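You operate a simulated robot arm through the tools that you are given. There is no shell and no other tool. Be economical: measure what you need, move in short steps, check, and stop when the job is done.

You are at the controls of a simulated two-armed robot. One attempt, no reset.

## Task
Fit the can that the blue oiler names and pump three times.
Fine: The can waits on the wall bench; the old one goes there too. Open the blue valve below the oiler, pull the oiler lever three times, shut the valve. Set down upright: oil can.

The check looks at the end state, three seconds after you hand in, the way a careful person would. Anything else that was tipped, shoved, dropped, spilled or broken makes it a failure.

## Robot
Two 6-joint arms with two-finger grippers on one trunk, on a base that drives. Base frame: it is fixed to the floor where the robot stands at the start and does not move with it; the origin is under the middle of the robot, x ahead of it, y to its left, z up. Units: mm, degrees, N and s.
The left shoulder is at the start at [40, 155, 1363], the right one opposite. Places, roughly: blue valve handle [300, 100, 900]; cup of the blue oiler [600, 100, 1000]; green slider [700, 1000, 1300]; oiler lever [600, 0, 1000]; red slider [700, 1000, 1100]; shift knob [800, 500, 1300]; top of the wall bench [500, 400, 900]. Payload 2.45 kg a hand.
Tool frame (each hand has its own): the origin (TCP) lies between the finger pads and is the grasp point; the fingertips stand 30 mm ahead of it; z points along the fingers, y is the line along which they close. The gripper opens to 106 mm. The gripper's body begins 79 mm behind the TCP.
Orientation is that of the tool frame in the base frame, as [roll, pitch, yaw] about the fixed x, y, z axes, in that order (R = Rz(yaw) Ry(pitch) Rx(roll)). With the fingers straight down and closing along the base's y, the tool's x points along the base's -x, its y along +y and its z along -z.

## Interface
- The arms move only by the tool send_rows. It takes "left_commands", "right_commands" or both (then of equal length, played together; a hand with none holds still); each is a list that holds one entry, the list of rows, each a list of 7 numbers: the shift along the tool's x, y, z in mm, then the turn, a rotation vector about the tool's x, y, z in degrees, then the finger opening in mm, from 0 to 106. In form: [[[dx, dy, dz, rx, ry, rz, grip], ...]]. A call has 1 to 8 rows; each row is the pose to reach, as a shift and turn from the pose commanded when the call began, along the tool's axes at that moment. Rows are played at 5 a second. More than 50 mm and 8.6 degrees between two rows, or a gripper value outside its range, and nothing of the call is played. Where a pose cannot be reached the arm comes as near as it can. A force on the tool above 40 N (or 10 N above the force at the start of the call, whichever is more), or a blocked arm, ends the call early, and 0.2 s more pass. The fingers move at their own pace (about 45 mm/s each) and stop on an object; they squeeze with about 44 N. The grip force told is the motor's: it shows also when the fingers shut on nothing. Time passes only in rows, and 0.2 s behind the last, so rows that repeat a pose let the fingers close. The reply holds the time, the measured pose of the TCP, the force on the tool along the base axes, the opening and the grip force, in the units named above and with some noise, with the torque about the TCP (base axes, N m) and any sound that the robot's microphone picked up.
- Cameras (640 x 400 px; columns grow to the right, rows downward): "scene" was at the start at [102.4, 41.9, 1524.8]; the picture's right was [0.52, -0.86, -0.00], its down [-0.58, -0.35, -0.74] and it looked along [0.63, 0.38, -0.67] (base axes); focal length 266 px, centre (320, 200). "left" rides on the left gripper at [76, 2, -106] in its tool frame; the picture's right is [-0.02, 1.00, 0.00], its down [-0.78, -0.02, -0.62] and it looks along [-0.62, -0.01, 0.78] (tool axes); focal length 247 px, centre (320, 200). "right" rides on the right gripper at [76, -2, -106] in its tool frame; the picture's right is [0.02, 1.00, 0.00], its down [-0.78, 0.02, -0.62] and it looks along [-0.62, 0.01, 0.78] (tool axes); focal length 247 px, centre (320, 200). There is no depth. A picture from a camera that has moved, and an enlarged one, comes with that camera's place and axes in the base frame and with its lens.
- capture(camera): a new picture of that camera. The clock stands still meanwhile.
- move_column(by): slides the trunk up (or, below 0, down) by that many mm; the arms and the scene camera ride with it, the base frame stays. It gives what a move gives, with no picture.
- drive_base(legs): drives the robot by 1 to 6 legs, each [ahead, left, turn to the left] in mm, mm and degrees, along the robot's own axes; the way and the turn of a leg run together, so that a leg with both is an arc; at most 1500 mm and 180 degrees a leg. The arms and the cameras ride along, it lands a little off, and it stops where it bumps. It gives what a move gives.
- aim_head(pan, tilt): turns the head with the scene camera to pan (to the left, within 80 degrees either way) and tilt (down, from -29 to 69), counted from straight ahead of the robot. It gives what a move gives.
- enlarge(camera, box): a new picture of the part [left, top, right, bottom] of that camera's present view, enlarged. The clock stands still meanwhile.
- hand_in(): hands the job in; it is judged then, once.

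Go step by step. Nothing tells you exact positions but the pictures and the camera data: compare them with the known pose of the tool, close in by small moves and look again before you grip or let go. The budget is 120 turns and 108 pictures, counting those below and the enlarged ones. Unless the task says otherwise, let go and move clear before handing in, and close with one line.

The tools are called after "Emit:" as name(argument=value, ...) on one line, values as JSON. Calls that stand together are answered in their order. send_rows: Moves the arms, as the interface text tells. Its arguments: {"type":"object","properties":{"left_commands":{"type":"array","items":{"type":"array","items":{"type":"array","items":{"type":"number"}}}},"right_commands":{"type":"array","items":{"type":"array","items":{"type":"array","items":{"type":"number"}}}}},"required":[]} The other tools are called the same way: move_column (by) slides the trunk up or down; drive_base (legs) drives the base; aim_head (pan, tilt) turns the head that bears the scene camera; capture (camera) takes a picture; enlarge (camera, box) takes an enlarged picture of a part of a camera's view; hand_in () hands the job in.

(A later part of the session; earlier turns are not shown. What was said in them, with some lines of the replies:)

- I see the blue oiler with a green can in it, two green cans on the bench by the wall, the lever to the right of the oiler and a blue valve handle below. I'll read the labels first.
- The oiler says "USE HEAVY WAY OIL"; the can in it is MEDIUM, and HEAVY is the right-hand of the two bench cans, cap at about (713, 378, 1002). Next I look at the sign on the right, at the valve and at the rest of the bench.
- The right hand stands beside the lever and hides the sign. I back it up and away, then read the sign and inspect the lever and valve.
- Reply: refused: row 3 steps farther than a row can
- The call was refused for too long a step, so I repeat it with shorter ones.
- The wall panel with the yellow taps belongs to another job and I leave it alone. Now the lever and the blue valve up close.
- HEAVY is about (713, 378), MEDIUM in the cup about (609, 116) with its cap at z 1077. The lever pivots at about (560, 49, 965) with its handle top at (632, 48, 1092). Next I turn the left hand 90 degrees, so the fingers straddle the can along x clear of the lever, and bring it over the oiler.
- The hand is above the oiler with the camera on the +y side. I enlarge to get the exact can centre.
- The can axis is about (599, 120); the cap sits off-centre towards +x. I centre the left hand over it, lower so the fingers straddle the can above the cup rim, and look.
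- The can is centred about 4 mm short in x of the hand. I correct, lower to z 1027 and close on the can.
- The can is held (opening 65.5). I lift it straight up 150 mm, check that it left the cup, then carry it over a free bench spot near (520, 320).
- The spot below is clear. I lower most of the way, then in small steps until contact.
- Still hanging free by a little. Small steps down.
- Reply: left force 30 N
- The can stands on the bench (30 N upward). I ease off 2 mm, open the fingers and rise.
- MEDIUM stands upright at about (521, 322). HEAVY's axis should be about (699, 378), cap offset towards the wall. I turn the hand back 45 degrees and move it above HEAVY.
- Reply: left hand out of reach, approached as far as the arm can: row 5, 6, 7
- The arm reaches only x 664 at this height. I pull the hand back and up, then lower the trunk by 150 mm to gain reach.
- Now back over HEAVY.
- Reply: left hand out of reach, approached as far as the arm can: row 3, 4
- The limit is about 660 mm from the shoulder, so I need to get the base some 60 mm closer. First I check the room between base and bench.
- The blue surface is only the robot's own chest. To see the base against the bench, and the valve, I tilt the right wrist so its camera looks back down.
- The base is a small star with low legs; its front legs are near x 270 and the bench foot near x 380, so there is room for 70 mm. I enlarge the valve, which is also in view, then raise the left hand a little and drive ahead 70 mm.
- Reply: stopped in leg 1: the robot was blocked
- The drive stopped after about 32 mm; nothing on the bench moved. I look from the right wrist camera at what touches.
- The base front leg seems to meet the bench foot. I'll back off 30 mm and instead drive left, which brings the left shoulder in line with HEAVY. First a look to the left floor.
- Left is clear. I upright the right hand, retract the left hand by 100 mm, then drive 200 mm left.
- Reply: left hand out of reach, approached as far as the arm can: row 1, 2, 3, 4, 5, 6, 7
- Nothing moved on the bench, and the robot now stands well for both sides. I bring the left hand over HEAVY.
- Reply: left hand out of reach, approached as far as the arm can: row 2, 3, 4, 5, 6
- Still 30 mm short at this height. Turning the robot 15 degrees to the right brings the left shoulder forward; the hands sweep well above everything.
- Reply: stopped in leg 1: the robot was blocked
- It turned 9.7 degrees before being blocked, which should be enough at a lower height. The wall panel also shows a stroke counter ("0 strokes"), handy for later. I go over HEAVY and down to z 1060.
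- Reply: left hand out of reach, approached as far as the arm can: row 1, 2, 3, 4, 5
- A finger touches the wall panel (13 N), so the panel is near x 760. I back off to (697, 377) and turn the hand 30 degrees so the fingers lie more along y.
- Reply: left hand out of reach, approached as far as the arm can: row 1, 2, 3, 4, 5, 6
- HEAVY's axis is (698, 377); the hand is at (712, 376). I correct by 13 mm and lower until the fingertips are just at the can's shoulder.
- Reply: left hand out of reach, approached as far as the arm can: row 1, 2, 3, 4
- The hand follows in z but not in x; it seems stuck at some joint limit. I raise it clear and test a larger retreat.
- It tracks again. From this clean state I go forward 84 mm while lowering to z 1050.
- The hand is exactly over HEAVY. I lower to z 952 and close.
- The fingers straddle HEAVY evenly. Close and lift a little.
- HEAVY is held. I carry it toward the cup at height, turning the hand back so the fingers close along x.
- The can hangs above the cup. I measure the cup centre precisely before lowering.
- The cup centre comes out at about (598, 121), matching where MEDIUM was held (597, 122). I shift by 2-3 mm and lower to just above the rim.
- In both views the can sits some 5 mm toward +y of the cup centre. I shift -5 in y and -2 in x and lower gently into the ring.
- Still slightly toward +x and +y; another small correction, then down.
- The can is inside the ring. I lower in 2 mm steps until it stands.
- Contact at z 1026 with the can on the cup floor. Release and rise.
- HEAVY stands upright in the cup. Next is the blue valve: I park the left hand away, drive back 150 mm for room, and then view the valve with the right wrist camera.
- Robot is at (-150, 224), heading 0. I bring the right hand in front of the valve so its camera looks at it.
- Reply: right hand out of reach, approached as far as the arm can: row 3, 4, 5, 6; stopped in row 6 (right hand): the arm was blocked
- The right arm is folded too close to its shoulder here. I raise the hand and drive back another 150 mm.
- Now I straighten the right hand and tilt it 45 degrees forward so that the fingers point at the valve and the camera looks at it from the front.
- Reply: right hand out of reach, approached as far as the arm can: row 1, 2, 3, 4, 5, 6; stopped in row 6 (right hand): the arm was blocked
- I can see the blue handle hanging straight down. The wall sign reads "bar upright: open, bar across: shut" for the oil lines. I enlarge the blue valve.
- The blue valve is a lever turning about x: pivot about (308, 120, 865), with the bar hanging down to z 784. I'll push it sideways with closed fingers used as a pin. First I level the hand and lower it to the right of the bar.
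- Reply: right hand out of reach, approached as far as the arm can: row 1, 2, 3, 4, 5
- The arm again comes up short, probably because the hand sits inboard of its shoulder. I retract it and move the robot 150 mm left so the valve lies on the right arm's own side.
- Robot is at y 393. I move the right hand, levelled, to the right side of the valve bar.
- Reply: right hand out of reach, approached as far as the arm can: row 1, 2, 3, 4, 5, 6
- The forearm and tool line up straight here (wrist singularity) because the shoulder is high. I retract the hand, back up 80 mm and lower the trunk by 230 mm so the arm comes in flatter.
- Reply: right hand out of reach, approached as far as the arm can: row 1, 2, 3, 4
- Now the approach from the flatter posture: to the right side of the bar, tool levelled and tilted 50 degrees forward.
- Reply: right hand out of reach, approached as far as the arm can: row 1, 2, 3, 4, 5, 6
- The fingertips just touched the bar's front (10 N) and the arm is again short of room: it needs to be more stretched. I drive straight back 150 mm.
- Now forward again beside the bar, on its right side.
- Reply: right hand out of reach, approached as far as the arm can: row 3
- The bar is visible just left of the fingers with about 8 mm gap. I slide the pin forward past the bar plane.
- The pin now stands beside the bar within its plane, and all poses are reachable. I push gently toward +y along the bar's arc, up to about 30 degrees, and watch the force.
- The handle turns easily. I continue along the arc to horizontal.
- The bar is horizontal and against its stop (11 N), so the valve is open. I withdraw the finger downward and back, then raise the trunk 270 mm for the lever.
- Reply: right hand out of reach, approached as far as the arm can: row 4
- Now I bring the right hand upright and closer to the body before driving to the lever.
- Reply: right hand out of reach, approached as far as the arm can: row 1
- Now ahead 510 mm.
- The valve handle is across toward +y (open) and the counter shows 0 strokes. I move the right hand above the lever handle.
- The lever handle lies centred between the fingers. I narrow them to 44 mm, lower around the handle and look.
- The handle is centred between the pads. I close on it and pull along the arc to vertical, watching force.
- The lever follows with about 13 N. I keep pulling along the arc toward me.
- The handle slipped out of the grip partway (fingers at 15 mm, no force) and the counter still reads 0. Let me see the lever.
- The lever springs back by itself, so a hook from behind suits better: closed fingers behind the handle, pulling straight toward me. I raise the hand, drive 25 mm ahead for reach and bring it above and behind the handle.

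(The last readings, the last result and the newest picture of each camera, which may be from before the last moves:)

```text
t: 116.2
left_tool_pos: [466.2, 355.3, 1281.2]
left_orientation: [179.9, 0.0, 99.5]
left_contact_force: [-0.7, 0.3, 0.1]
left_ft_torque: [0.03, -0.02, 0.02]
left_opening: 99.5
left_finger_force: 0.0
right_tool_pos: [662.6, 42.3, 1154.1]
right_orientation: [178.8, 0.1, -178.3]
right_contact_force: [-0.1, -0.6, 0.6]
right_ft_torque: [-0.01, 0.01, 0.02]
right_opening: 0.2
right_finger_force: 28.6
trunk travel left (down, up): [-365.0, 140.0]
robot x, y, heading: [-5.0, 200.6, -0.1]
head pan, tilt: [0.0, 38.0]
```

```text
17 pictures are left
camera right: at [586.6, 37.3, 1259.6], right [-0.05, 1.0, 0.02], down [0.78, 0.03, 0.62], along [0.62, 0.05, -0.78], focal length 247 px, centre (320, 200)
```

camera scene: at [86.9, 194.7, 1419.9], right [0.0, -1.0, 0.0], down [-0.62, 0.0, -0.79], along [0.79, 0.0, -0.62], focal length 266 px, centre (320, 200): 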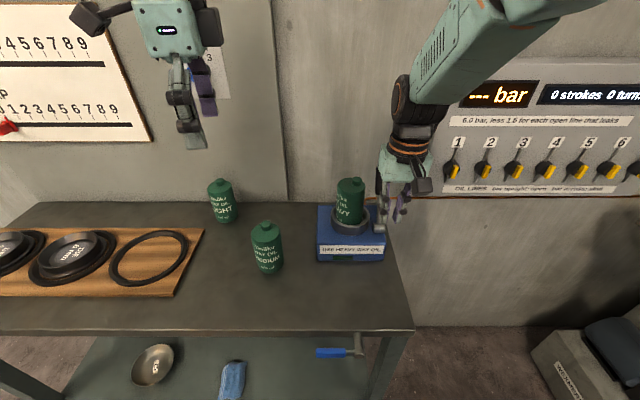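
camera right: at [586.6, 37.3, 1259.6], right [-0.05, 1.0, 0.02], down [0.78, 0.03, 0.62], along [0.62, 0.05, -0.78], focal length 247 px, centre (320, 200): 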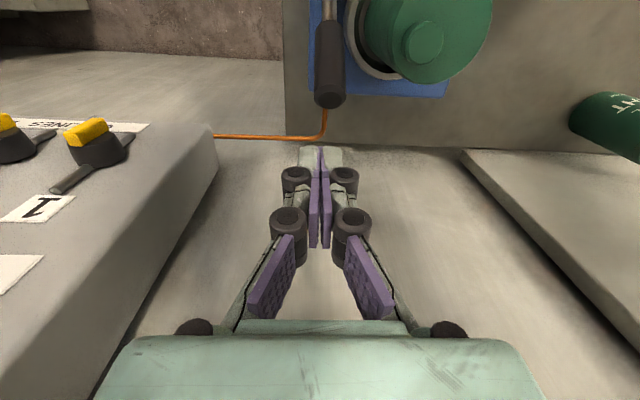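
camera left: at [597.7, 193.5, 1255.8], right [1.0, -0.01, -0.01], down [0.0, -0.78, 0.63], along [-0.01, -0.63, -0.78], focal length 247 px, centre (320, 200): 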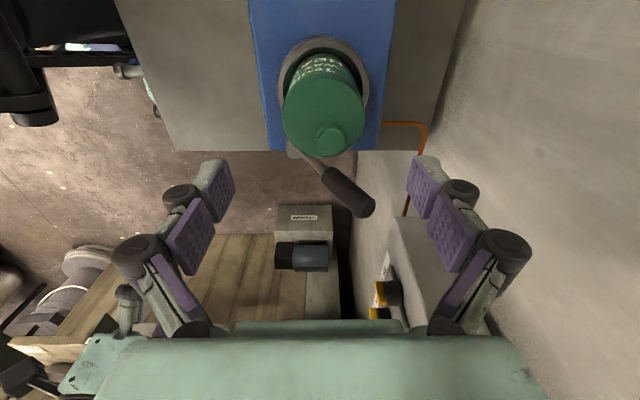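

The handle has returned to rest with its top at (632, 50), and the closed fingers are just behind it. I lower them behind the handle.

Emit:
send_rows(right_commands=[[[-5, 3, 0, 0, 0, 0, 0], [-5, 3, 40, 0, 0, 0, 0], [-5, 3, 75, 0, 0, 0, 0], [-5, 3, 92, 0, 0, 0, 0]]])

Emit:
capture(camera="right")

```text
t: 117.2
left_tool_pos: [467.0, 357.5, 1281.1]
left_orientation: [179.9, 0.0, 99.5]
left_contact_force: [0.6, 0.7, 0.1]
left_ft_torque: [0.01, 0.0, 0.0]
left_opening: 100.0
left_finger_force: 0.1
right_tool_pos: [670.2, 49.3, 1062.1]
right_orientation: [178.9, 0.2, -178.3]
right_contact_force: [0.1, 0.6, 0.2]
right_ft_torque: [0.0, -0.03, 0.02]
right_opening: 0.0
right_finger_force: 29.1
right hand out of reach, approached as far as the arm can: row 1
trunk travel left (down, up): [-365.0, 140.0]
robot x, y, heading: [-1.7, 193.6, 0.1]
head pan, tilt: [0.0, 38.0]
```

```text
16 pictures are left
camera right: at [594.3, 43.9, 1168.1], right [-0.05, 1.0, 0.02], down [0.78, 0.03, 0.62], along [0.62, 0.05, -0.78], focal length 247 px, centre (320, 200)
```

right: 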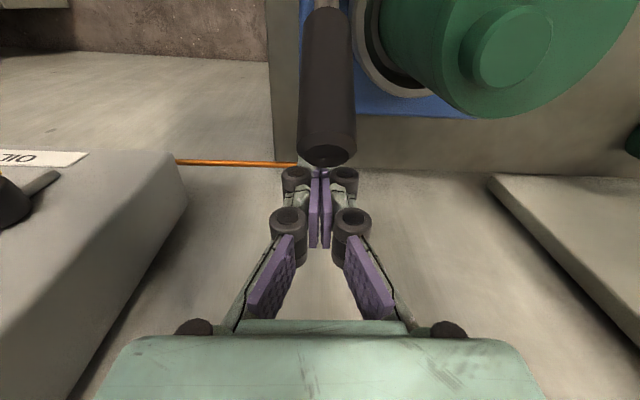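

The fingertips are behind the handle. First stroke: pull straight back.

Emit:
send_rows(right_commands=[[[22, 0, 0, 0, 0, 0, 0], [44, 0, 0, 0, 0, 0, 0], [64, 1, 0, 0, 0, 0, 0], [84, 1, 0, 0, 0, 0, 0], [102, 2, 0, 0, 0, 0, 0], [120, 2, 0, 0, 0, 0, 0], [136, 3, 0, 0, 0, 0, 0], [150, 3, 0, 0, 0, 0, 0]]])

Emit:
capture(camera="scene")

```text
t: 118.9
left_tool_pos: [470.7, 355.5, 1280.3]
left_orientation: [-179.9, 0.1, 99.5]
left_contact_force: [1.2, 0.8, -0.2]
left_ft_torque: [0.0, -0.06, 0.03]
left_opening: 99.8
left_finger_force: 0.0
right_tool_pos: [540.5, 47.8, 1060.8]
right_orientation: [178.8, 1.8, -178.2]
right_contact_force: [21.0, -1.4, -11.7]
right_ft_torque: [0.01, -0.7, -0.03]
right_opening: 0.0
right_finger_force: 28.5
trunk travel left (down, up): [-365.0, 140.0]
robot x, y, heading: [-5.1, 193.7, -0.2]
head pan, tilt: [0.0, 38.0]
stopped in row 8 (right hand): the force on the tool passed its limit at 50 N (the readings are from after the stop); the commanded pose is now the measured one
```

```text
15 pictures are left
camera scene: at [118.3, 194.2, 1419.3], right [0.0, -1.0, 0.0], down [-0.62, 0.0, -0.79], along [0.79, 0.0, -0.62], focal length 266 px, centre (320, 200)
```

scene: 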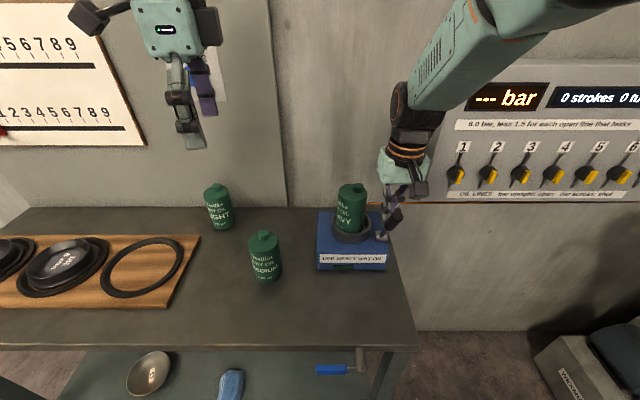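

The lever reached its end stop (50 N). I let it return fully and make the second stroke.

Emit:
send_rows(right_commands=[[[-44, 0, 0, 0, 0, 0, 0], [-88, -1, 0, 0, 0, 0, 0], [-131, -3, 0, 0, 0, 0, 0], [-131, -3, 0, 0, 0, 0, 0], [-131, -3, 0, 0, 0, 0, 0]]])

Emit:
capture(camera="scene")

```text
t: 120.1
left_tool_pos: [468.9, 356.3, 1280.1]
left_orientation: [180.0, -0.1, 99.5]
left_contact_force: [0.4, 0.5, -0.4]
left_ft_torque: [-0.04, 0.01, -0.01]
left_opening: 100.0
left_finger_force: 0.1
right_tool_pos: [666.2, 49.2, 1065.6]
right_orientation: [178.9, 1.5, -178.2]
right_contact_force: [1.0, 0.6, 0.1]
right_ft_torque: [-0.01, 0.03, 0.01]
right_opening: 0.0
right_finger_force: 28.5
trunk travel left (down, up): [-365.0, 140.0]
robot x, y, heading: [-2.9, 194.1, -0.0]
head pan, tilt: [0.0, 38.0]
```

```text
14 pictures are left
camera scene: at [115.5, 195.4, 1419.8], right [0.0, -1.0, 0.0], down [-0.62, 0.0, -0.79], along [0.79, 0.0, -0.62], focal length 266 px, centre (320, 200)
```

scene: 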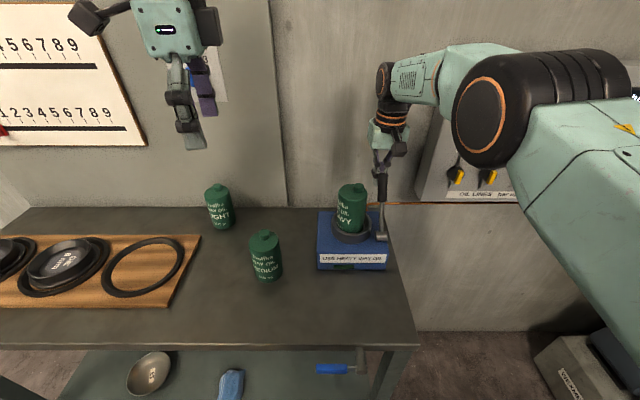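

Lever is back up with no load on the fingers. Second stroke.

Emit:
send_rows(right_commands=[[[22, 0, 0, 0, 0, 0, 0], [44, 0, 0, 0, 0, 0, 0], [64, 1, 0, 0, 0, 0, 0], [84, 1, 0, 0, 0, 0, 0], [102, 2, 0, 0, 0, 0, 0], [118, 2, 0, 0, 0, 0, 0], [133, 3, 0, 0, 0, 0, 0], [146, 3, 0, 0, 0, 0, 0]]])

Emit:
enlarge(camera="scene", box=[440, 60, 640, 210])

```text
t: 121.9
left_tool_pos: [470.4, 355.1, 1279.0]
left_orientation: [-180.0, 0.1, 99.5]
left_contact_force: [0.3, 0.7, 0.3]
left_ft_torque: [-0.03, 0.01, 0.01]
left_opening: 99.9
left_finger_force: 0.0
right_tool_pos: [539.8, 46.7, 1065.6]
right_orientation: [178.7, 3.2, -178.3]
right_contact_force: [11.2, -0.1, 3.1]
right_ft_torque: [0.01, 0.91, 0.01]
right_opening: 0.1
right_finger_force: 28.7
trunk travel left (down, up): [-365.0, 140.0]
robot x, y, heading: [-1.1, 194.8, -0.1]
head pan, tilt: [0.0, 38.0]
stopped in row 8 (right hand): the force on the tool passed its limit at 46 N (the readings are from after the stop); the commanded pose is now the measured one
```

```text
2.67 times, centred on (540, 135) of scene
camera zoom: at [117.4, 194.5, 1419.5], right [0.0, -1.0, 0.0], down [-0.62, 0.0, -0.79], along [0.79, 0.0, -0.62], focal length 709 px, centre (-267, 373)
```

zoom: 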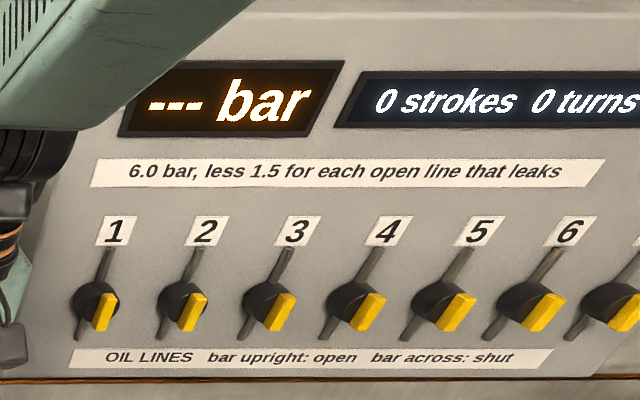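

Second stroke reached the stop too (46 N). The wall counter still shows 0, so I check whether it belongs to the oiler at all.

Emit:
aim_head(pan=-32, tilt=28)

Emit:
capture(camera="scene")

```text
t: 122.8
left_tool_pos: [467.8, 357.4, 1279.3]
left_orientation: [180.0, 0.1, 99.5]
left_contact_force: [0.4, 0.1, 0.3]
left_ft_torque: [0.02, -0.02, -0.04]
left_opening: 99.8
left_finger_force: 0.1
right_tool_pos: [537.6, 48.0, 1068.5]
right_orientation: [178.9, 3.2, -178.2]
right_contact_force: [17.9, 4.6, 14.4]
right_ft_torque: [0.13, -0.33, -0.04]
right_opening: 6.0
right_finger_force: 28.7
trunk travel left (down, up): [-365.0, 140.0]
robot x, y, heading: [-3.2, 195.4, -0.2]
head pan, tilt: [-32.0, 28.0]
```

```text
12 pictures are left
camera scene: at [107.0, 148.0, 1435.3], right [-0.53, -0.85, 0.0], down [-0.4, 0.25, -0.88], along [0.75, -0.47, -0.47], focal length 266 px, centre (320, 200)
```

scene: 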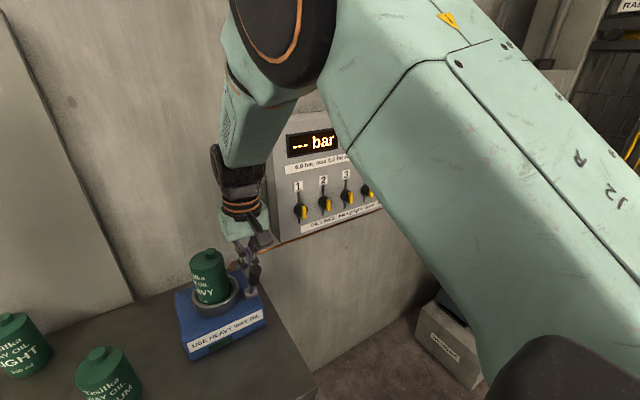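

Nothing links that counter to the oiler; it sits with the press controls. I return the lever and check that it is up before the third stroke.

Emit:
send_rows(right_commands=[[[-30, 0, 3, 0, 0, 0, 0], [-65, -1, 3, 0, 0, 0, 0], [-100, -2, 3, 0, 0, 0, 0], [-131, -3, 3, 0, 0, 0, 0], [-131, -3, 3, 0, 0, 0, 0], [-131, -3, 3, 0, 0, 0, 0]]])

Emit:
capture(camera="right")

```text
t: 124.2
left_tool_pos: [466.2, 357.2, 1280.7]
left_orientation: [179.9, 0.1, 99.5]
left_contact_force: [0.3, -0.3, -0.3]
left_ft_torque: [0.04, 0.0, 0.03]
left_opening: 100.1
left_finger_force: 0.1
right_tool_pos: [664.4, 49.1, 1070.4]
right_orientation: [178.9, 3.0, -178.2]
right_contact_force: [0.0, 0.0, -0.4]
right_ft_torque: [-0.02, -0.05, 0.01]
right_opening: 0.0
right_finger_force: 28.2
trunk travel left (down, up): [-365.0, 140.0]
robot x, y, heading: [-6.7, 195.8, -0.4]
head pan, tilt: [-32.0, 28.0]
```

```text
11 pictures are left
camera right: at [582.7, 43.2, 1173.0], right [-0.05, 1.0, 0.02], down [0.75, 0.03, 0.66], along [0.66, 0.05, -0.75], focal length 247 px, centre (320, 200)
```

right: 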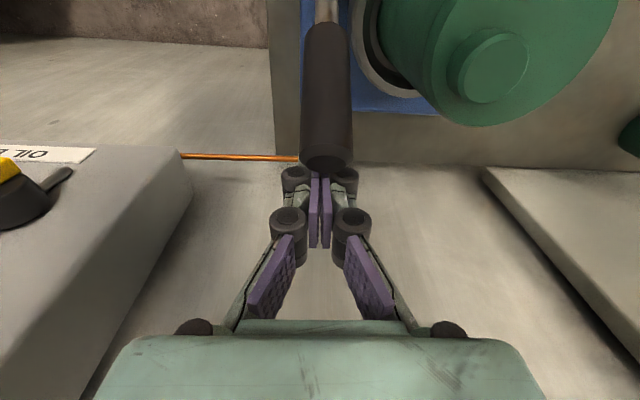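

The lever is fully back. Third stroke.

Emit:
send_rows(right_commands=[[[22, 0, 5, 0, 0, 0, 0], [44, 0, 5, 0, 0, 0, 0], [64, 1, 5, 0, 0, 0, 0], [84, 1, 5, 0, 0, 0, 0], [102, 2, 5, 0, 0, 0, 0], [118, 2, 5, 0, 0, 0, 0], [133, 3, 5, 0, 0, 0, 0], [146, 3, 5, 0, 0, 0, 0]]])

Emit:
send_rows(right_commands=[[[-35, 0, 0, 0, 0, 0, 0], [-70, -1, 0, 0, 0, 0, 0], [-105, -2, 0, 0, 0, 0, 0], [-131, -3, 0, 0, 0, 0, 0], [-131, -3, 0, 0, 0, 0, 0], [-131, -3, -45, 0, 0, 0, 0], [-131, -3, -90, 0, 0, 0, 0]]])

Emit:
aim_head(pan=0, tilt=38)

```text
t: 126.0
left_tool_pos: [470.5, 356.2, 1279.7]
left_orientation: [-180.0, 0.0, 99.6]
left_contact_force: [-0.9, 0.6, 0.3]
left_ft_torque: [-0.02, -0.09, -0.01]
left_opening: 99.7
left_finger_force: 0.0
right_tool_pos: [537.5, 48.5, 1063.9]
right_orientation: [178.8, 5.6, -178.1]
right_contact_force: [33.7, -3.7, -14.7]
right_ft_torque: [-0.24, -2.34, -0.1]
right_opening: 6.0
right_finger_force: 29.1
trunk travel left (down, up): [-365.0, 140.0]
robot x, y, heading: [-7.4, 196.6, -0.4]
head pan, tilt: [-32.0, 28.0]
stopped in row 8 (right hand): the force on the tool passed its limit at 43 N (the readings are from after the stop); the commanded pose is now the measured one
```

```text
t: 127.7
left_tool_pos: [464.4, 356.6, 1282.0]
left_orientation: [179.7, 0.2, 99.5]
left_contact_force: [0.1, -0.1, 0.3]
left_ft_torque: [-0.02, -0.06, -0.01]
left_opening: 100.3
left_finger_force: 0.1
right_tool_pos: [649.2, 47.7, 1166.6]
right_orientation: [178.8, 4.7, -178.1]
right_contact_force: [-0.6, 0.9, 0.3]
right_ft_torque: [-0.02, -0.06, -0.03]
right_opening: 0.0
right_finger_force: 28.4
trunk travel left (down, up): [-365.0, 140.0]
robot x, y, heading: [-4.6, 196.2, -0.2]
head pan, tilt: [-32.0, 28.0]
```

```text
t: 128.6
left_tool_pos: [470.3, 356.1, 1279.6]
left_orientation: [180.0, -0.1, 99.5]
left_contact_force: [0.1, -0.3, -0.4]
left_ft_torque: [0.01, 0.06, 0.02]
left_opening: 99.7
left_finger_force: 0.1
right_tool_pos: [655.8, 46.5, 1161.4]
right_orientation: [178.7, 4.4, -178.0]
right_contact_force: [-1.3, -0.7, 0.7]
right_ft_torque: [-0.01, 0.02, 0.0]
right_opening: 0.0
right_finger_force: 29.0
trunk travel left (down, up): [-365.0, 140.0]
robot x, y, heading: [-3.2, 197.4, -0.0]
head pan, tilt: [0.0, 38.0]
```

Third stroke done with the stop reached (43 N), and the lever has been let back up. Now I retreat the right hand and return to the valve position.

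Emit:
send_rows(right_commands=[[[35, -10, -5, 0, 1, 0, 0], [70, -24, -5, 0, 2, 0, 0], [105, -40, -5, 0, 3, 0, 0], [140, -54, -5, 0, 4.4, 0, 0], [140, -54, -5, 0, 4.4, 0, 0]]])

Emit:
capture(camera="scene")

Emit:
drive_base(legs=[[-532, 0, 0], [0, 194, 0]])

```text
t: 129.8
left_tool_pos: [467.6, 357.0, 1279.9]
left_orientation: [-180.0, 0.1, 99.5]
left_contact_force: [-0.8, 0.3, -0.1]
left_ft_torque: [0.01, 0.02, 0.0]
left_opening: 100.1
left_finger_force: 0.1
right_tool_pos: [516.1, -12.0, 1156.3]
right_orientation: [178.8, 0.2, -178.1]
right_contact_force: [-0.6, 0.2, 0.2]
right_ft_torque: [0.0, -0.02, -0.02]
right_opening: 0.1
right_finger_force: 28.6
trunk travel left (down, up): [-365.0, 140.0]
robot x, y, heading: [2.1, 195.1, -0.1]
head pan, tilt: [0.0, 38.0]
```

```text
10 pictures are left
camera scene: at [113.9, 195.3, 1419.9], right [0.0, -1.0, 0.0], down [-0.62, 0.0, -0.79], along [0.79, 0.0, -0.62], focal length 266 px, centre (320, 200)
```

scene: 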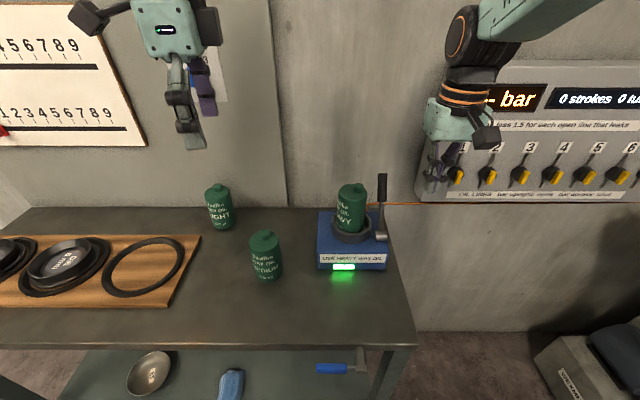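

```text
t: 139.8
left_tool_pos: [-63.6, 544.6, 1279.1]
left_orientation: [-179.9, -0.1, 99.2]
left_contact_force: [0.3, -0.4, -0.9]
left_ft_torque: [0.02, -0.02, 0.0]
left_opening: 100.2
left_finger_force: 0.0
right_tool_pos: [-17.0, 177.3, 1153.7]
right_orientation: [178.7, 0.1, -178.3]
right_contact_force: [0.3, -0.9, 0.2]
right_ft_torque: [0.03, 0.04, -0.01]
right_opening: 0.1
right_finger_force: 28.7
trunk travel left (down, up): [-365.0, 140.0]
robot x, y, heading: [-537.8, 392.8, -0.3]
head pan, tilt: [0.0, 38.0]
```

The green lamp on the oiler now glows: three strokes taken. The robot is back at the valve station; I tilt the right hand forward again and extend it.

Emit:
send_rows(right_commands=[[[-31, 0, -3, 0, -7, 0, 0], [-62, 0, -6, 0, -14, 0, 0], [-93, 0, -9, 0, -21, 0, 0], [-124, 0, -12, 0, -28, 0, 0], [-155, 0, -15, 0, -35, 0, 0], [-186, 0, -18, 0, -42, 0, 0], [-217, 0, -21, 0, -49, 0, 0], [-217, 0, -21, 0, -49, 0, 0]]])

Emit:
move_column(by=-270)

Emit:
capture(camera="right")

```text
t: 141.6
left_tool_pos: [-65.3, 548.9, 1280.8]
left_orientation: [179.9, 0.1, 99.2]
left_contact_force: [-0.4, 0.2, 0.0]
left_ft_torque: [0.01, 0.0, 0.01]
left_opening: 99.8
left_finger_force: 0.1
right_tool_pos: [199.1, 186.7, 1177.4]
right_orientation: [178.4, 49.3, -179.7]
right_contact_force: [0.2, 0.2, -0.4]
right_ft_torque: [0.01, 0.03, -0.02]
right_opening: 0.1
right_finger_force: 28.4
trunk travel left (down, up): [-365.0, 140.0]
robot x, y, heading: [-535.8, 392.6, -0.3]
head pan, tilt: [0.0, 38.0]
```

```text
t: 144.3
left_tool_pos: [-65.1, 547.5, 1010.9]
left_orientation: [180.0, -0.1, 99.2]
left_contact_force: [-0.5, -0.1, 0.1]
left_ft_torque: [0.01, -0.01, 0.01]
left_opening: 100.0
left_finger_force: 0.0
right_tool_pos: [199.1, 185.6, 906.3]
right_orientation: [178.1, 49.2, -179.8]
right_contact_force: [-0.3, 0.1, 0.1]
right_ft_torque: [0.0, 0.0, 0.03]
right_opening: 0.0
right_finger_force: 28.3
trunk travel left (down, up): [-95.0, 410.0]
robot x, y, heading: [-534.4, 393.8, -0.2]
head pan, tilt: [0.0, 38.0]
```

```text
9 pictures are left
camera right: at [67.9, 180.6, 919.2], right [-0.04, 1.0, 0.01], down [0.04, 0.0, 1.0], along [1.0, 0.04, -0.04], focal length 247 px, centre (320, 200)
```

right: 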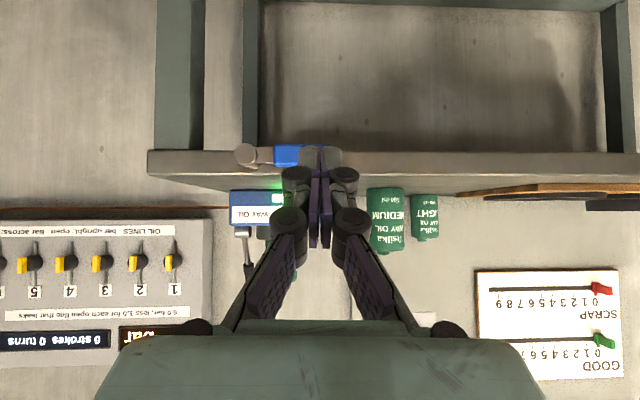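

The bar is at z 865, horizontal. I slide the pin forward above it at y 186.

Emit:
send_rows(right_commands=[[[-16, 0, 18, 0, 0, 0, 0], [-32, 0, 37, 0, 0, 0, 0], [-48, 0, 55, 0, 0, 0, 0], [-63, 0, 73, 0, 0, 0, 0]]])

Emit:
capture(camera="right")

```text
t: 145.3
left_tool_pos: [-63.1, 547.5, 1010.0]
left_orientation: [180.0, 0.0, 99.2]
left_contact_force: [0.2, 0.0, -0.3]
left_ft_torque: [-0.01, 0.0, 0.03]
left_opening: 99.9
left_finger_force: 0.1
right_tool_pos: [296.3, 187.0, 903.8]
right_orientation: [178.2, 49.0, -179.9]
right_contact_force: [0.9, 0.0, -0.3]
right_ft_torque: [0.01, 0.04, 0.03]
right_opening: 0.0
right_finger_force: 29.0
trunk travel left (down, up): [-95.0, 410.0]
robot x, y, heading: [-538.0, 393.7, -0.6]
head pan, tilt: [0.0, 38.0]
```

```text
8 pictures are left
camera right: at [165.9, 182.3, 916.9], right [-0.04, 1.0, 0.01], down [0.05, 0.0, 1.0], along [1.0, 0.04, -0.05], focal length 247 px, centre (320, 200)
```

right: 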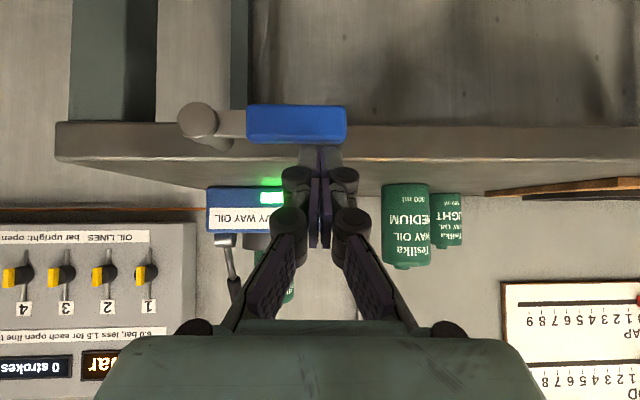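

The pin is just above the bar. I push it down along the arc back to hanging.

Emit:
send_rows(right_commands=[[[9, 1, 8, 0, 0, 0, 0], [18.1, 2, 15.7, 0, 0, 0, 0], [33.2, 0, 28.9, 0, 0, 0, 0], [46.8, -6, 40.7, 0, 0, 0, 0], [58.5, -17, 50.8, 0, 0, 0, 0], [67.6, -31, 58.7, 0, 0, 0, 0], [73.6, -48, 64, 0, 0, 0, 0], [74, -54, 64.3, 0, 0, 0, 0]]])

Emit:
capture(camera="right")

```text
t: 147.1
left_tool_pos: [-65.2, 550.0, 1010.6]
left_orientation: [179.9, 0.2, 99.2]
left_contact_force: [0.9, -1.0, -0.8]
left_ft_torque: [0.0, -0.01, -0.01]
left_opening: 100.0
left_finger_force: 0.1
right_tool_pos: [296.1, 143.1, 808.8]
right_orientation: [178.4, 49.1, -179.4]
right_contact_force: [-3.4, 26.2, 2.3]
right_ft_torque: [0.13, 0.05, 0.2]
right_opening: 0.0
right_finger_force: 28.5
trunk travel left (down, up): [-95.0, 410.0]
robot x, y, heading: [-538.2, 388.9, -0.3]
head pan, tilt: [0.0, 38.0]
```

```text
7 pictures are left
camera right: at [165.5, 137.7, 821.0], right [-0.05, 1.0, 0.0], down [0.04, 0.0, 1.0], along [1.0, 0.05, -0.04], focal length 247 px, centre (320, 200)
```

right: 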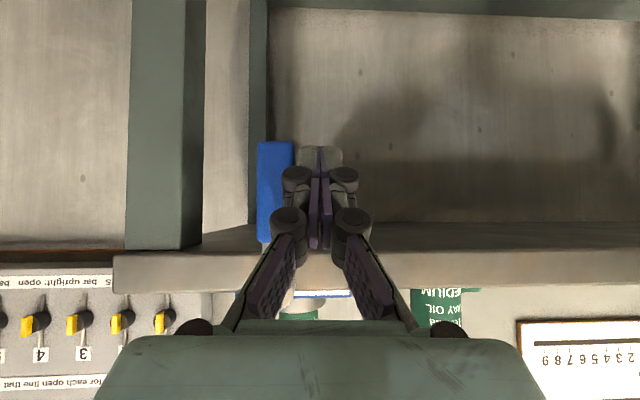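

The bar hangs vertical against its stop (26 N): valve shut. I move the pin off it and back away.

Emit:
send_rows(right_commands=[[[0, 20, 0, 0, 0, 0, 0], [0, 32, 0, 0, 0, 0, 0], [25, 32, -25, 0, 0, 0, 0], [50, 32, -52, 0, 0, 0, 0], [70, 32, -75, 0, 0, 0, 0]]])

Emit:
drive_base(legs=[[-60, 0, 0]])

Emit:
move_column(by=250)

Emit:
capture(camera="scene")

```text
t: 148.3
left_tool_pos: [-65.1, 546.9, 1010.5]
left_orientation: [179.9, 0.0, 99.2]
left_contact_force: [0.7, -0.5, -0.4]
left_ft_torque: [-0.01, 0.03, -0.01]
left_opening: 100.0
left_finger_force: 0.0
right_tool_pos: [212.8, 168.8, 805.1]
right_orientation: [179.3, 49.0, -177.1]
right_contact_force: [-0.1, 0.2, 0.5]
right_ft_torque: [0.06, 0.07, -0.06]
right_opening: 0.1
right_finger_force: 28.7
right hand out of reach, approached as far as the arm can: row 4, 5
trunk travel left (down, up): [-95.0, 410.0]
robot x, y, heading: [-534.4, 391.7, -0.3]
head pan, tilt: [0.0, 38.0]
```

```text
t: 149.4
left_tool_pos: [-98.0, 547.9, 1011.4]
left_orientation: [179.7, 0.1, 99.2]
left_contact_force: [-1.4, 0.2, 0.0]
left_ft_torque: [-0.02, -0.1, -0.02]
left_opening: 100.2
left_finger_force: 0.1
right_tool_pos: [183.3, 170.5, 807.2]
right_orientation: [177.2, 49.3, -179.8]
right_contact_force: [-0.6, -0.4, 1.0]
right_ft_torque: [-0.03, 0.04, -0.01]
right_opening: 0.1
right_finger_force: 29.0
trunk travel left (down, up): [-95.0, 410.0]
robot x, y, heading: [-560.0, 391.3, -0.4]
head pan, tilt: [0.0, 38.0]
stopped in leg 1: the robot was blocked; the commanded pose is now the measured one
```

```text
t: 152.0
left_tool_pos: [-94.2, 547.6, 1260.6]
left_orientation: [180.0, 0.0, 99.2]
left_contact_force: [-0.2, 0.0, 0.2]
left_ft_torque: [0.04, 0.0, -0.03]
left_opening: 100.0
left_finger_force: 0.1
right_tool_pos: [184.1, 169.2, 1053.1]
right_orientation: [177.2, 49.0, -179.8]
right_contact_force: [-0.6, 0.0, 0.4]
right_ft_torque: [0.03, 0.01, 0.02]
right_opening: 0.0
right_finger_force: 27.8
trunk travel left (down, up): [-345.0, 160.0]
robot x, y, heading: [-566.0, 393.1, -0.4]
head pan, tilt: [0.0, 38.0]
```

```text
6 pictures are left
camera scene: at [-443.9, 391.1, 1399.9], right [-0.01, -1.0, 0.0], down [-0.62, 0.0, -0.79], along [0.79, -0.01, -0.62], focal length 266 px, centre (320, 200)
```

scene: 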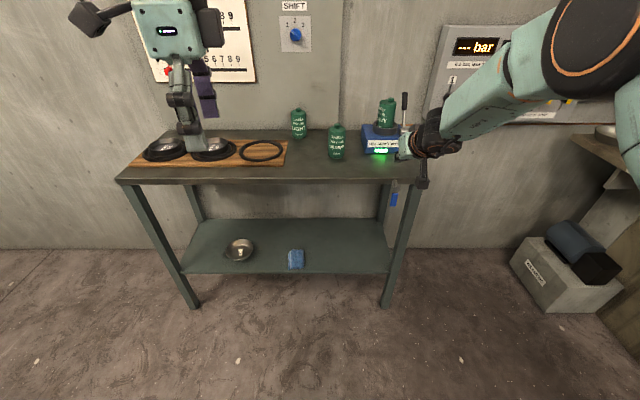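

The valve hangs shut, the cans stand upright and the lamp is lit. Backing up, the base bumped something behind, so I ease forward and look to both sides behind me.

Emit:
drive_base(legs=[[40, 0, 0]])

Emit:
aim_head(pan=80, tilt=35)

Emit:
capture(camera="scene")

Emit:
aim_head(pan=-80, tilt=35)

Emit:
capture(camera="scene")

```text
t: 153.1
left_tool_pos: [-71.6, 547.1, 1263.9]
left_orientation: [179.5, 0.1, 99.1]
left_contact_force: [-0.8, -0.3, -0.2]
left_ft_torque: [0.02, -0.08, 0.0]
left_opening: 99.9
left_finger_force: 0.2
right_tool_pos: [207.4, 170.0, 1058.1]
right_orientation: [177.1, 49.2, -179.7]
right_contact_force: [-0.3, 0.1, 0.1]
right_ft_torque: [0.03, -0.07, 0.0]
right_opening: 0.1
right_finger_force: 28.7
trunk travel left (down, up): [-345.0, 160.0]
robot x, y, heading: [-536.0, 392.9, -0.5]
head pan, tilt: [0.0, 38.0]
stopped in leg 1: the robot was blocked; the commanded pose is now the measured one
```

```text
t: 154.6
left_tool_pos: [-58.5, 547.1, 1257.5]
left_orientation: [-179.8, 0.0, 99.2]
left_contact_force: [0.8, -0.8, -0.2]
left_ft_torque: [-0.01, 0.07, 0.02]
left_opening: 99.8
left_finger_force: 0.1
right_tool_pos: [219.5, 169.3, 1048.8]
right_orientation: [177.2, 48.6, -179.8]
right_contact_force: [0.7, -0.6, -1.0]
right_ft_torque: [-0.02, -0.02, 0.0]
right_opening: 0.1
right_finger_force: 28.6
trunk travel left (down, up): [-345.0, 160.0]
robot x, y, heading: [-535.4, 394.5, -0.2]
head pan, tilt: [80.0, 35.0]
```

```text
5 pictures are left
camera scene: at [-416.4, 421.4, 1400.5], right [0.34, -0.94, 0.0], down [-0.57, -0.21, -0.79], along [0.75, 0.27, -0.61], focal length 266 px, centre (320, 200)
```

scene: 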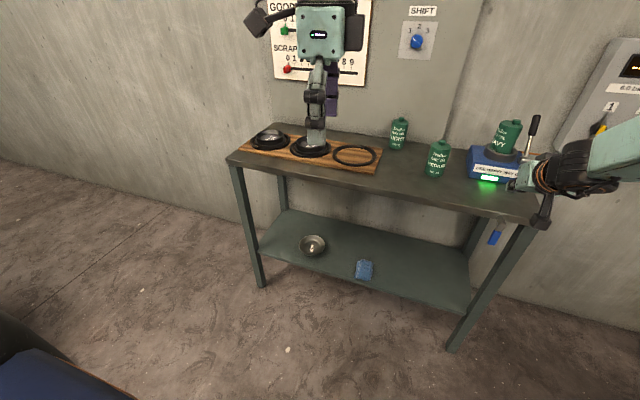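

```text
t: 157.1
left_tool_pos: [-64.8, 547.2, 1259.5]
left_orientation: [179.9, 0.0, 99.2]
left_contact_force: [-0.3, -0.2, -0.3]
left_ft_torque: [0.01, 0.03, 0.06]
left_opening: 100.0
left_finger_force: 0.0
right_tool_pos: [213.5, 170.6, 1053.6]
right_orientation: [177.2, 48.9, -179.8]
right_contact_force: [1.0, -0.8, 0.9]
right_ft_torque: [-0.01, 0.03, -0.01]
right_opening: 0.1
right_finger_force: 28.3
trunk travel left (down, up): [-345.0, 160.0]
robot x, y, heading: [-535.9, 389.8, -0.4]
head pan, tilt: [-80.0, 35.0]
```

```text
4 pictures are left
camera scene: at [-491.0, 305.1, 1404.5], right [-0.99, -0.17, 0.0], down [-0.1, 0.57, -0.82], along [0.14, -0.81, -0.57], focal length 266 px, centre (320, 200)
```

scene: 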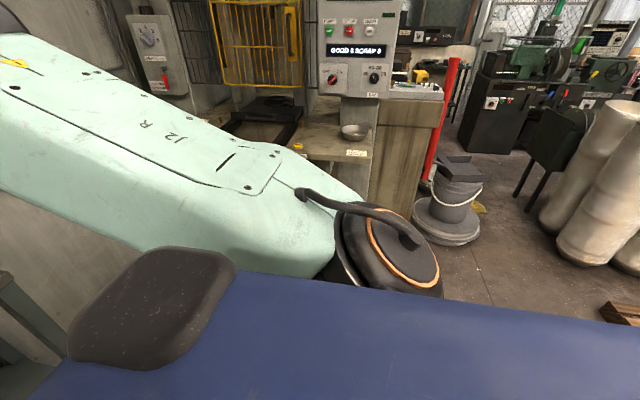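

The base reported blocked both ways, so I want to see around it. I tilt the right wrist camera back over the base, as before.

Emit:
send_rows(right_commands=[[[7, 0, -15, 0, 7, 0, 0], [14, 0, -30, 0, 14, 0, 0], [21, 0, -45, 0, 21, 0, 0], [28, 0, -60, 0, 28, 0, 0], [35, 0, -75, 0, 35, 0, 0], [42, 0, -90, 0, 42, 0, 0], [49, 0, -105, 0, 49, 0, 0]]])

Emit:
send_rows(right_commands=[[[0, 0, -10, 0, 8, 0, 0], [0, 0, -20, 0, 16, 0, 0], [0, 0, -30, 0, 24, 0, 0], [0, 0, -40, 0, 32, 0, 0], [0, 0, -50, 0, 40, 0, 0], [0, 0, -60, 0, 48, 0, 0], [0, 0, -70, 0, 56, 0, 0], [0, 0, -70, 0, 64, 0, 0]]])

Emit:
capture(camera="right")

```text
t: 158.7
left_tool_pos: [-64.7, 546.2, 1261.0]
left_orientation: [-180.0, -0.1, 99.2]
left_contact_force: [-0.5, 0.0, -0.8]
left_ft_torque: [-0.02, 0.0, 0.02]
left_opening: 99.8
left_finger_force: 0.0
right_tool_pos: [101.5, 162.7, 1084.0]
right_orientation: [178.2, -0.1, -177.7]
right_contact_force: [0.3, 0.0, -0.9]
right_ft_torque: [0.0, 0.0, -0.01]
right_opening: 0.0
right_finger_force: 28.7
right hand out of reach, approached as far as the arm can: row 1
trunk travel left (down, up): [-345.0, 160.0]
robot x, y, heading: [-537.1, 394.9, -0.4]
head pan, tilt: [-80.0, 35.0]
```

```text
t: 160.5
left_tool_pos: [-62.4, 545.9, 1259.2]
left_orientation: [179.9, -0.1, 99.2]
left_contact_force: [0.5, 0.1, 0.0]
left_ft_torque: [-0.04, 0.07, -0.04]
left_opening: 99.9
left_finger_force: 0.0
right_tool_pos: [-119.1, 162.2, 1073.4]
right_orientation: [175.7, -63.6, -173.9]
right_contact_force: [-0.4, 0.0, -1.3]
right_ft_torque: [0.0, 0.02, 0.01]
right_opening: 0.1
right_finger_force: 29.1
right hand out of reach, approached as far as the arm can: row 2, 3, 4, 5, 6, 7, 8
trunk travel left (down, up): [-345.0, 160.0]
robot x, y, heading: [-540.3, 392.1, -0.2]
head pan, tilt: [-80.0, 35.0]
```

```text
3 pictures are left
camera right: at [-56.4, 159.8, 1189.5], right [-0.05, 1.0, 0.05], down [0.9, 0.07, -0.43], along [-0.43, 0.03, -0.9], focal length 247 px, centre (320, 200)
```

right: 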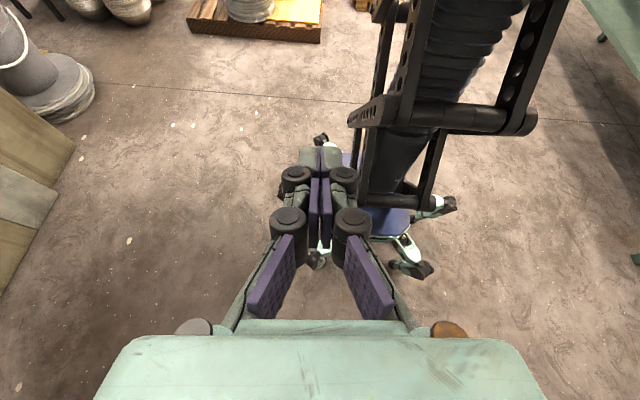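

The floor around the base is empty, so nothing was bumped. A last close look at the oiler, cans and valve.

Emit:
aim_head(pan=0, tilt=38)

Emit:
enlarge(camera="scene", box=[270, 80, 430, 230])

```text
t: 162.0
left_tool_pos: [-65.2, 546.7, 1260.5]
left_orientation: [179.9, -0.1, 99.2]
left_contact_force: [-0.4, 0.9, 0.5]
left_ft_torque: [0.0, 0.01, 0.0]
left_opening: 100.1
left_finger_force: 0.1
right_tool_pos: [-121.6, 162.8, 1075.1]
right_orientation: [176.0, -63.5, -174.0]
right_contact_force: [0.3, -0.4, -0.2]
right_ft_torque: [-0.01, 0.0, 0.0]
right_opening: 0.0
right_finger_force: 28.9
trunk travel left (down, up): [-345.0, 160.0]
robot x, y, heading: [-539.0, 389.8, -0.3]
head pan, tilt: [0.0, 38.0]
```

```text
2.67 times, centred on (350, 155) of scene
camera zoom: at [-420.6, 391.2, 1399.9], right [-0.01, -1.0, 0.0], down [-0.62, 0.0, -0.79], along [0.79, -0.01, -0.62], focal length 709 px, centre (240, 320)
```

zoom: 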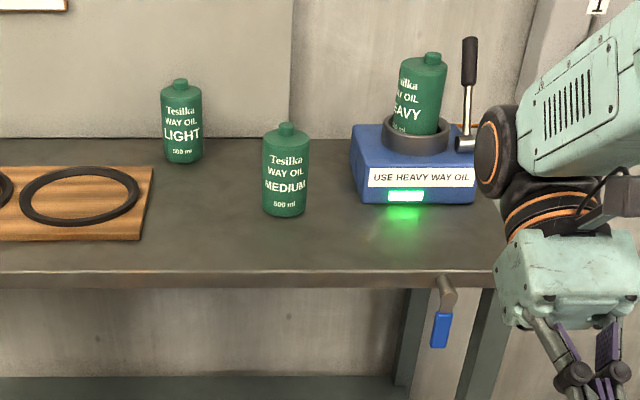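

HEAVY stands straight in the cup (its lean in the picture is perspective), MEDIUM and LIGHT stand upright on the bench, the lamp is lit and the valve bar hangs shut. Both hands are clear, so I hand in.

Emit:
hand_in()

```text
The job is handed in.
```

I fitted the HEAVY can in the blue oiler, pulled the lever three full strokes with the valve open, then shut the valve; the old MEDIUM can stands upright on the bench. One earlier pull slipped out of the grip partway, so it may have counted as a fourth stroke. The wall counter stayed at 0 throughout, but the oiler's green lamp lit after the third full stroke.
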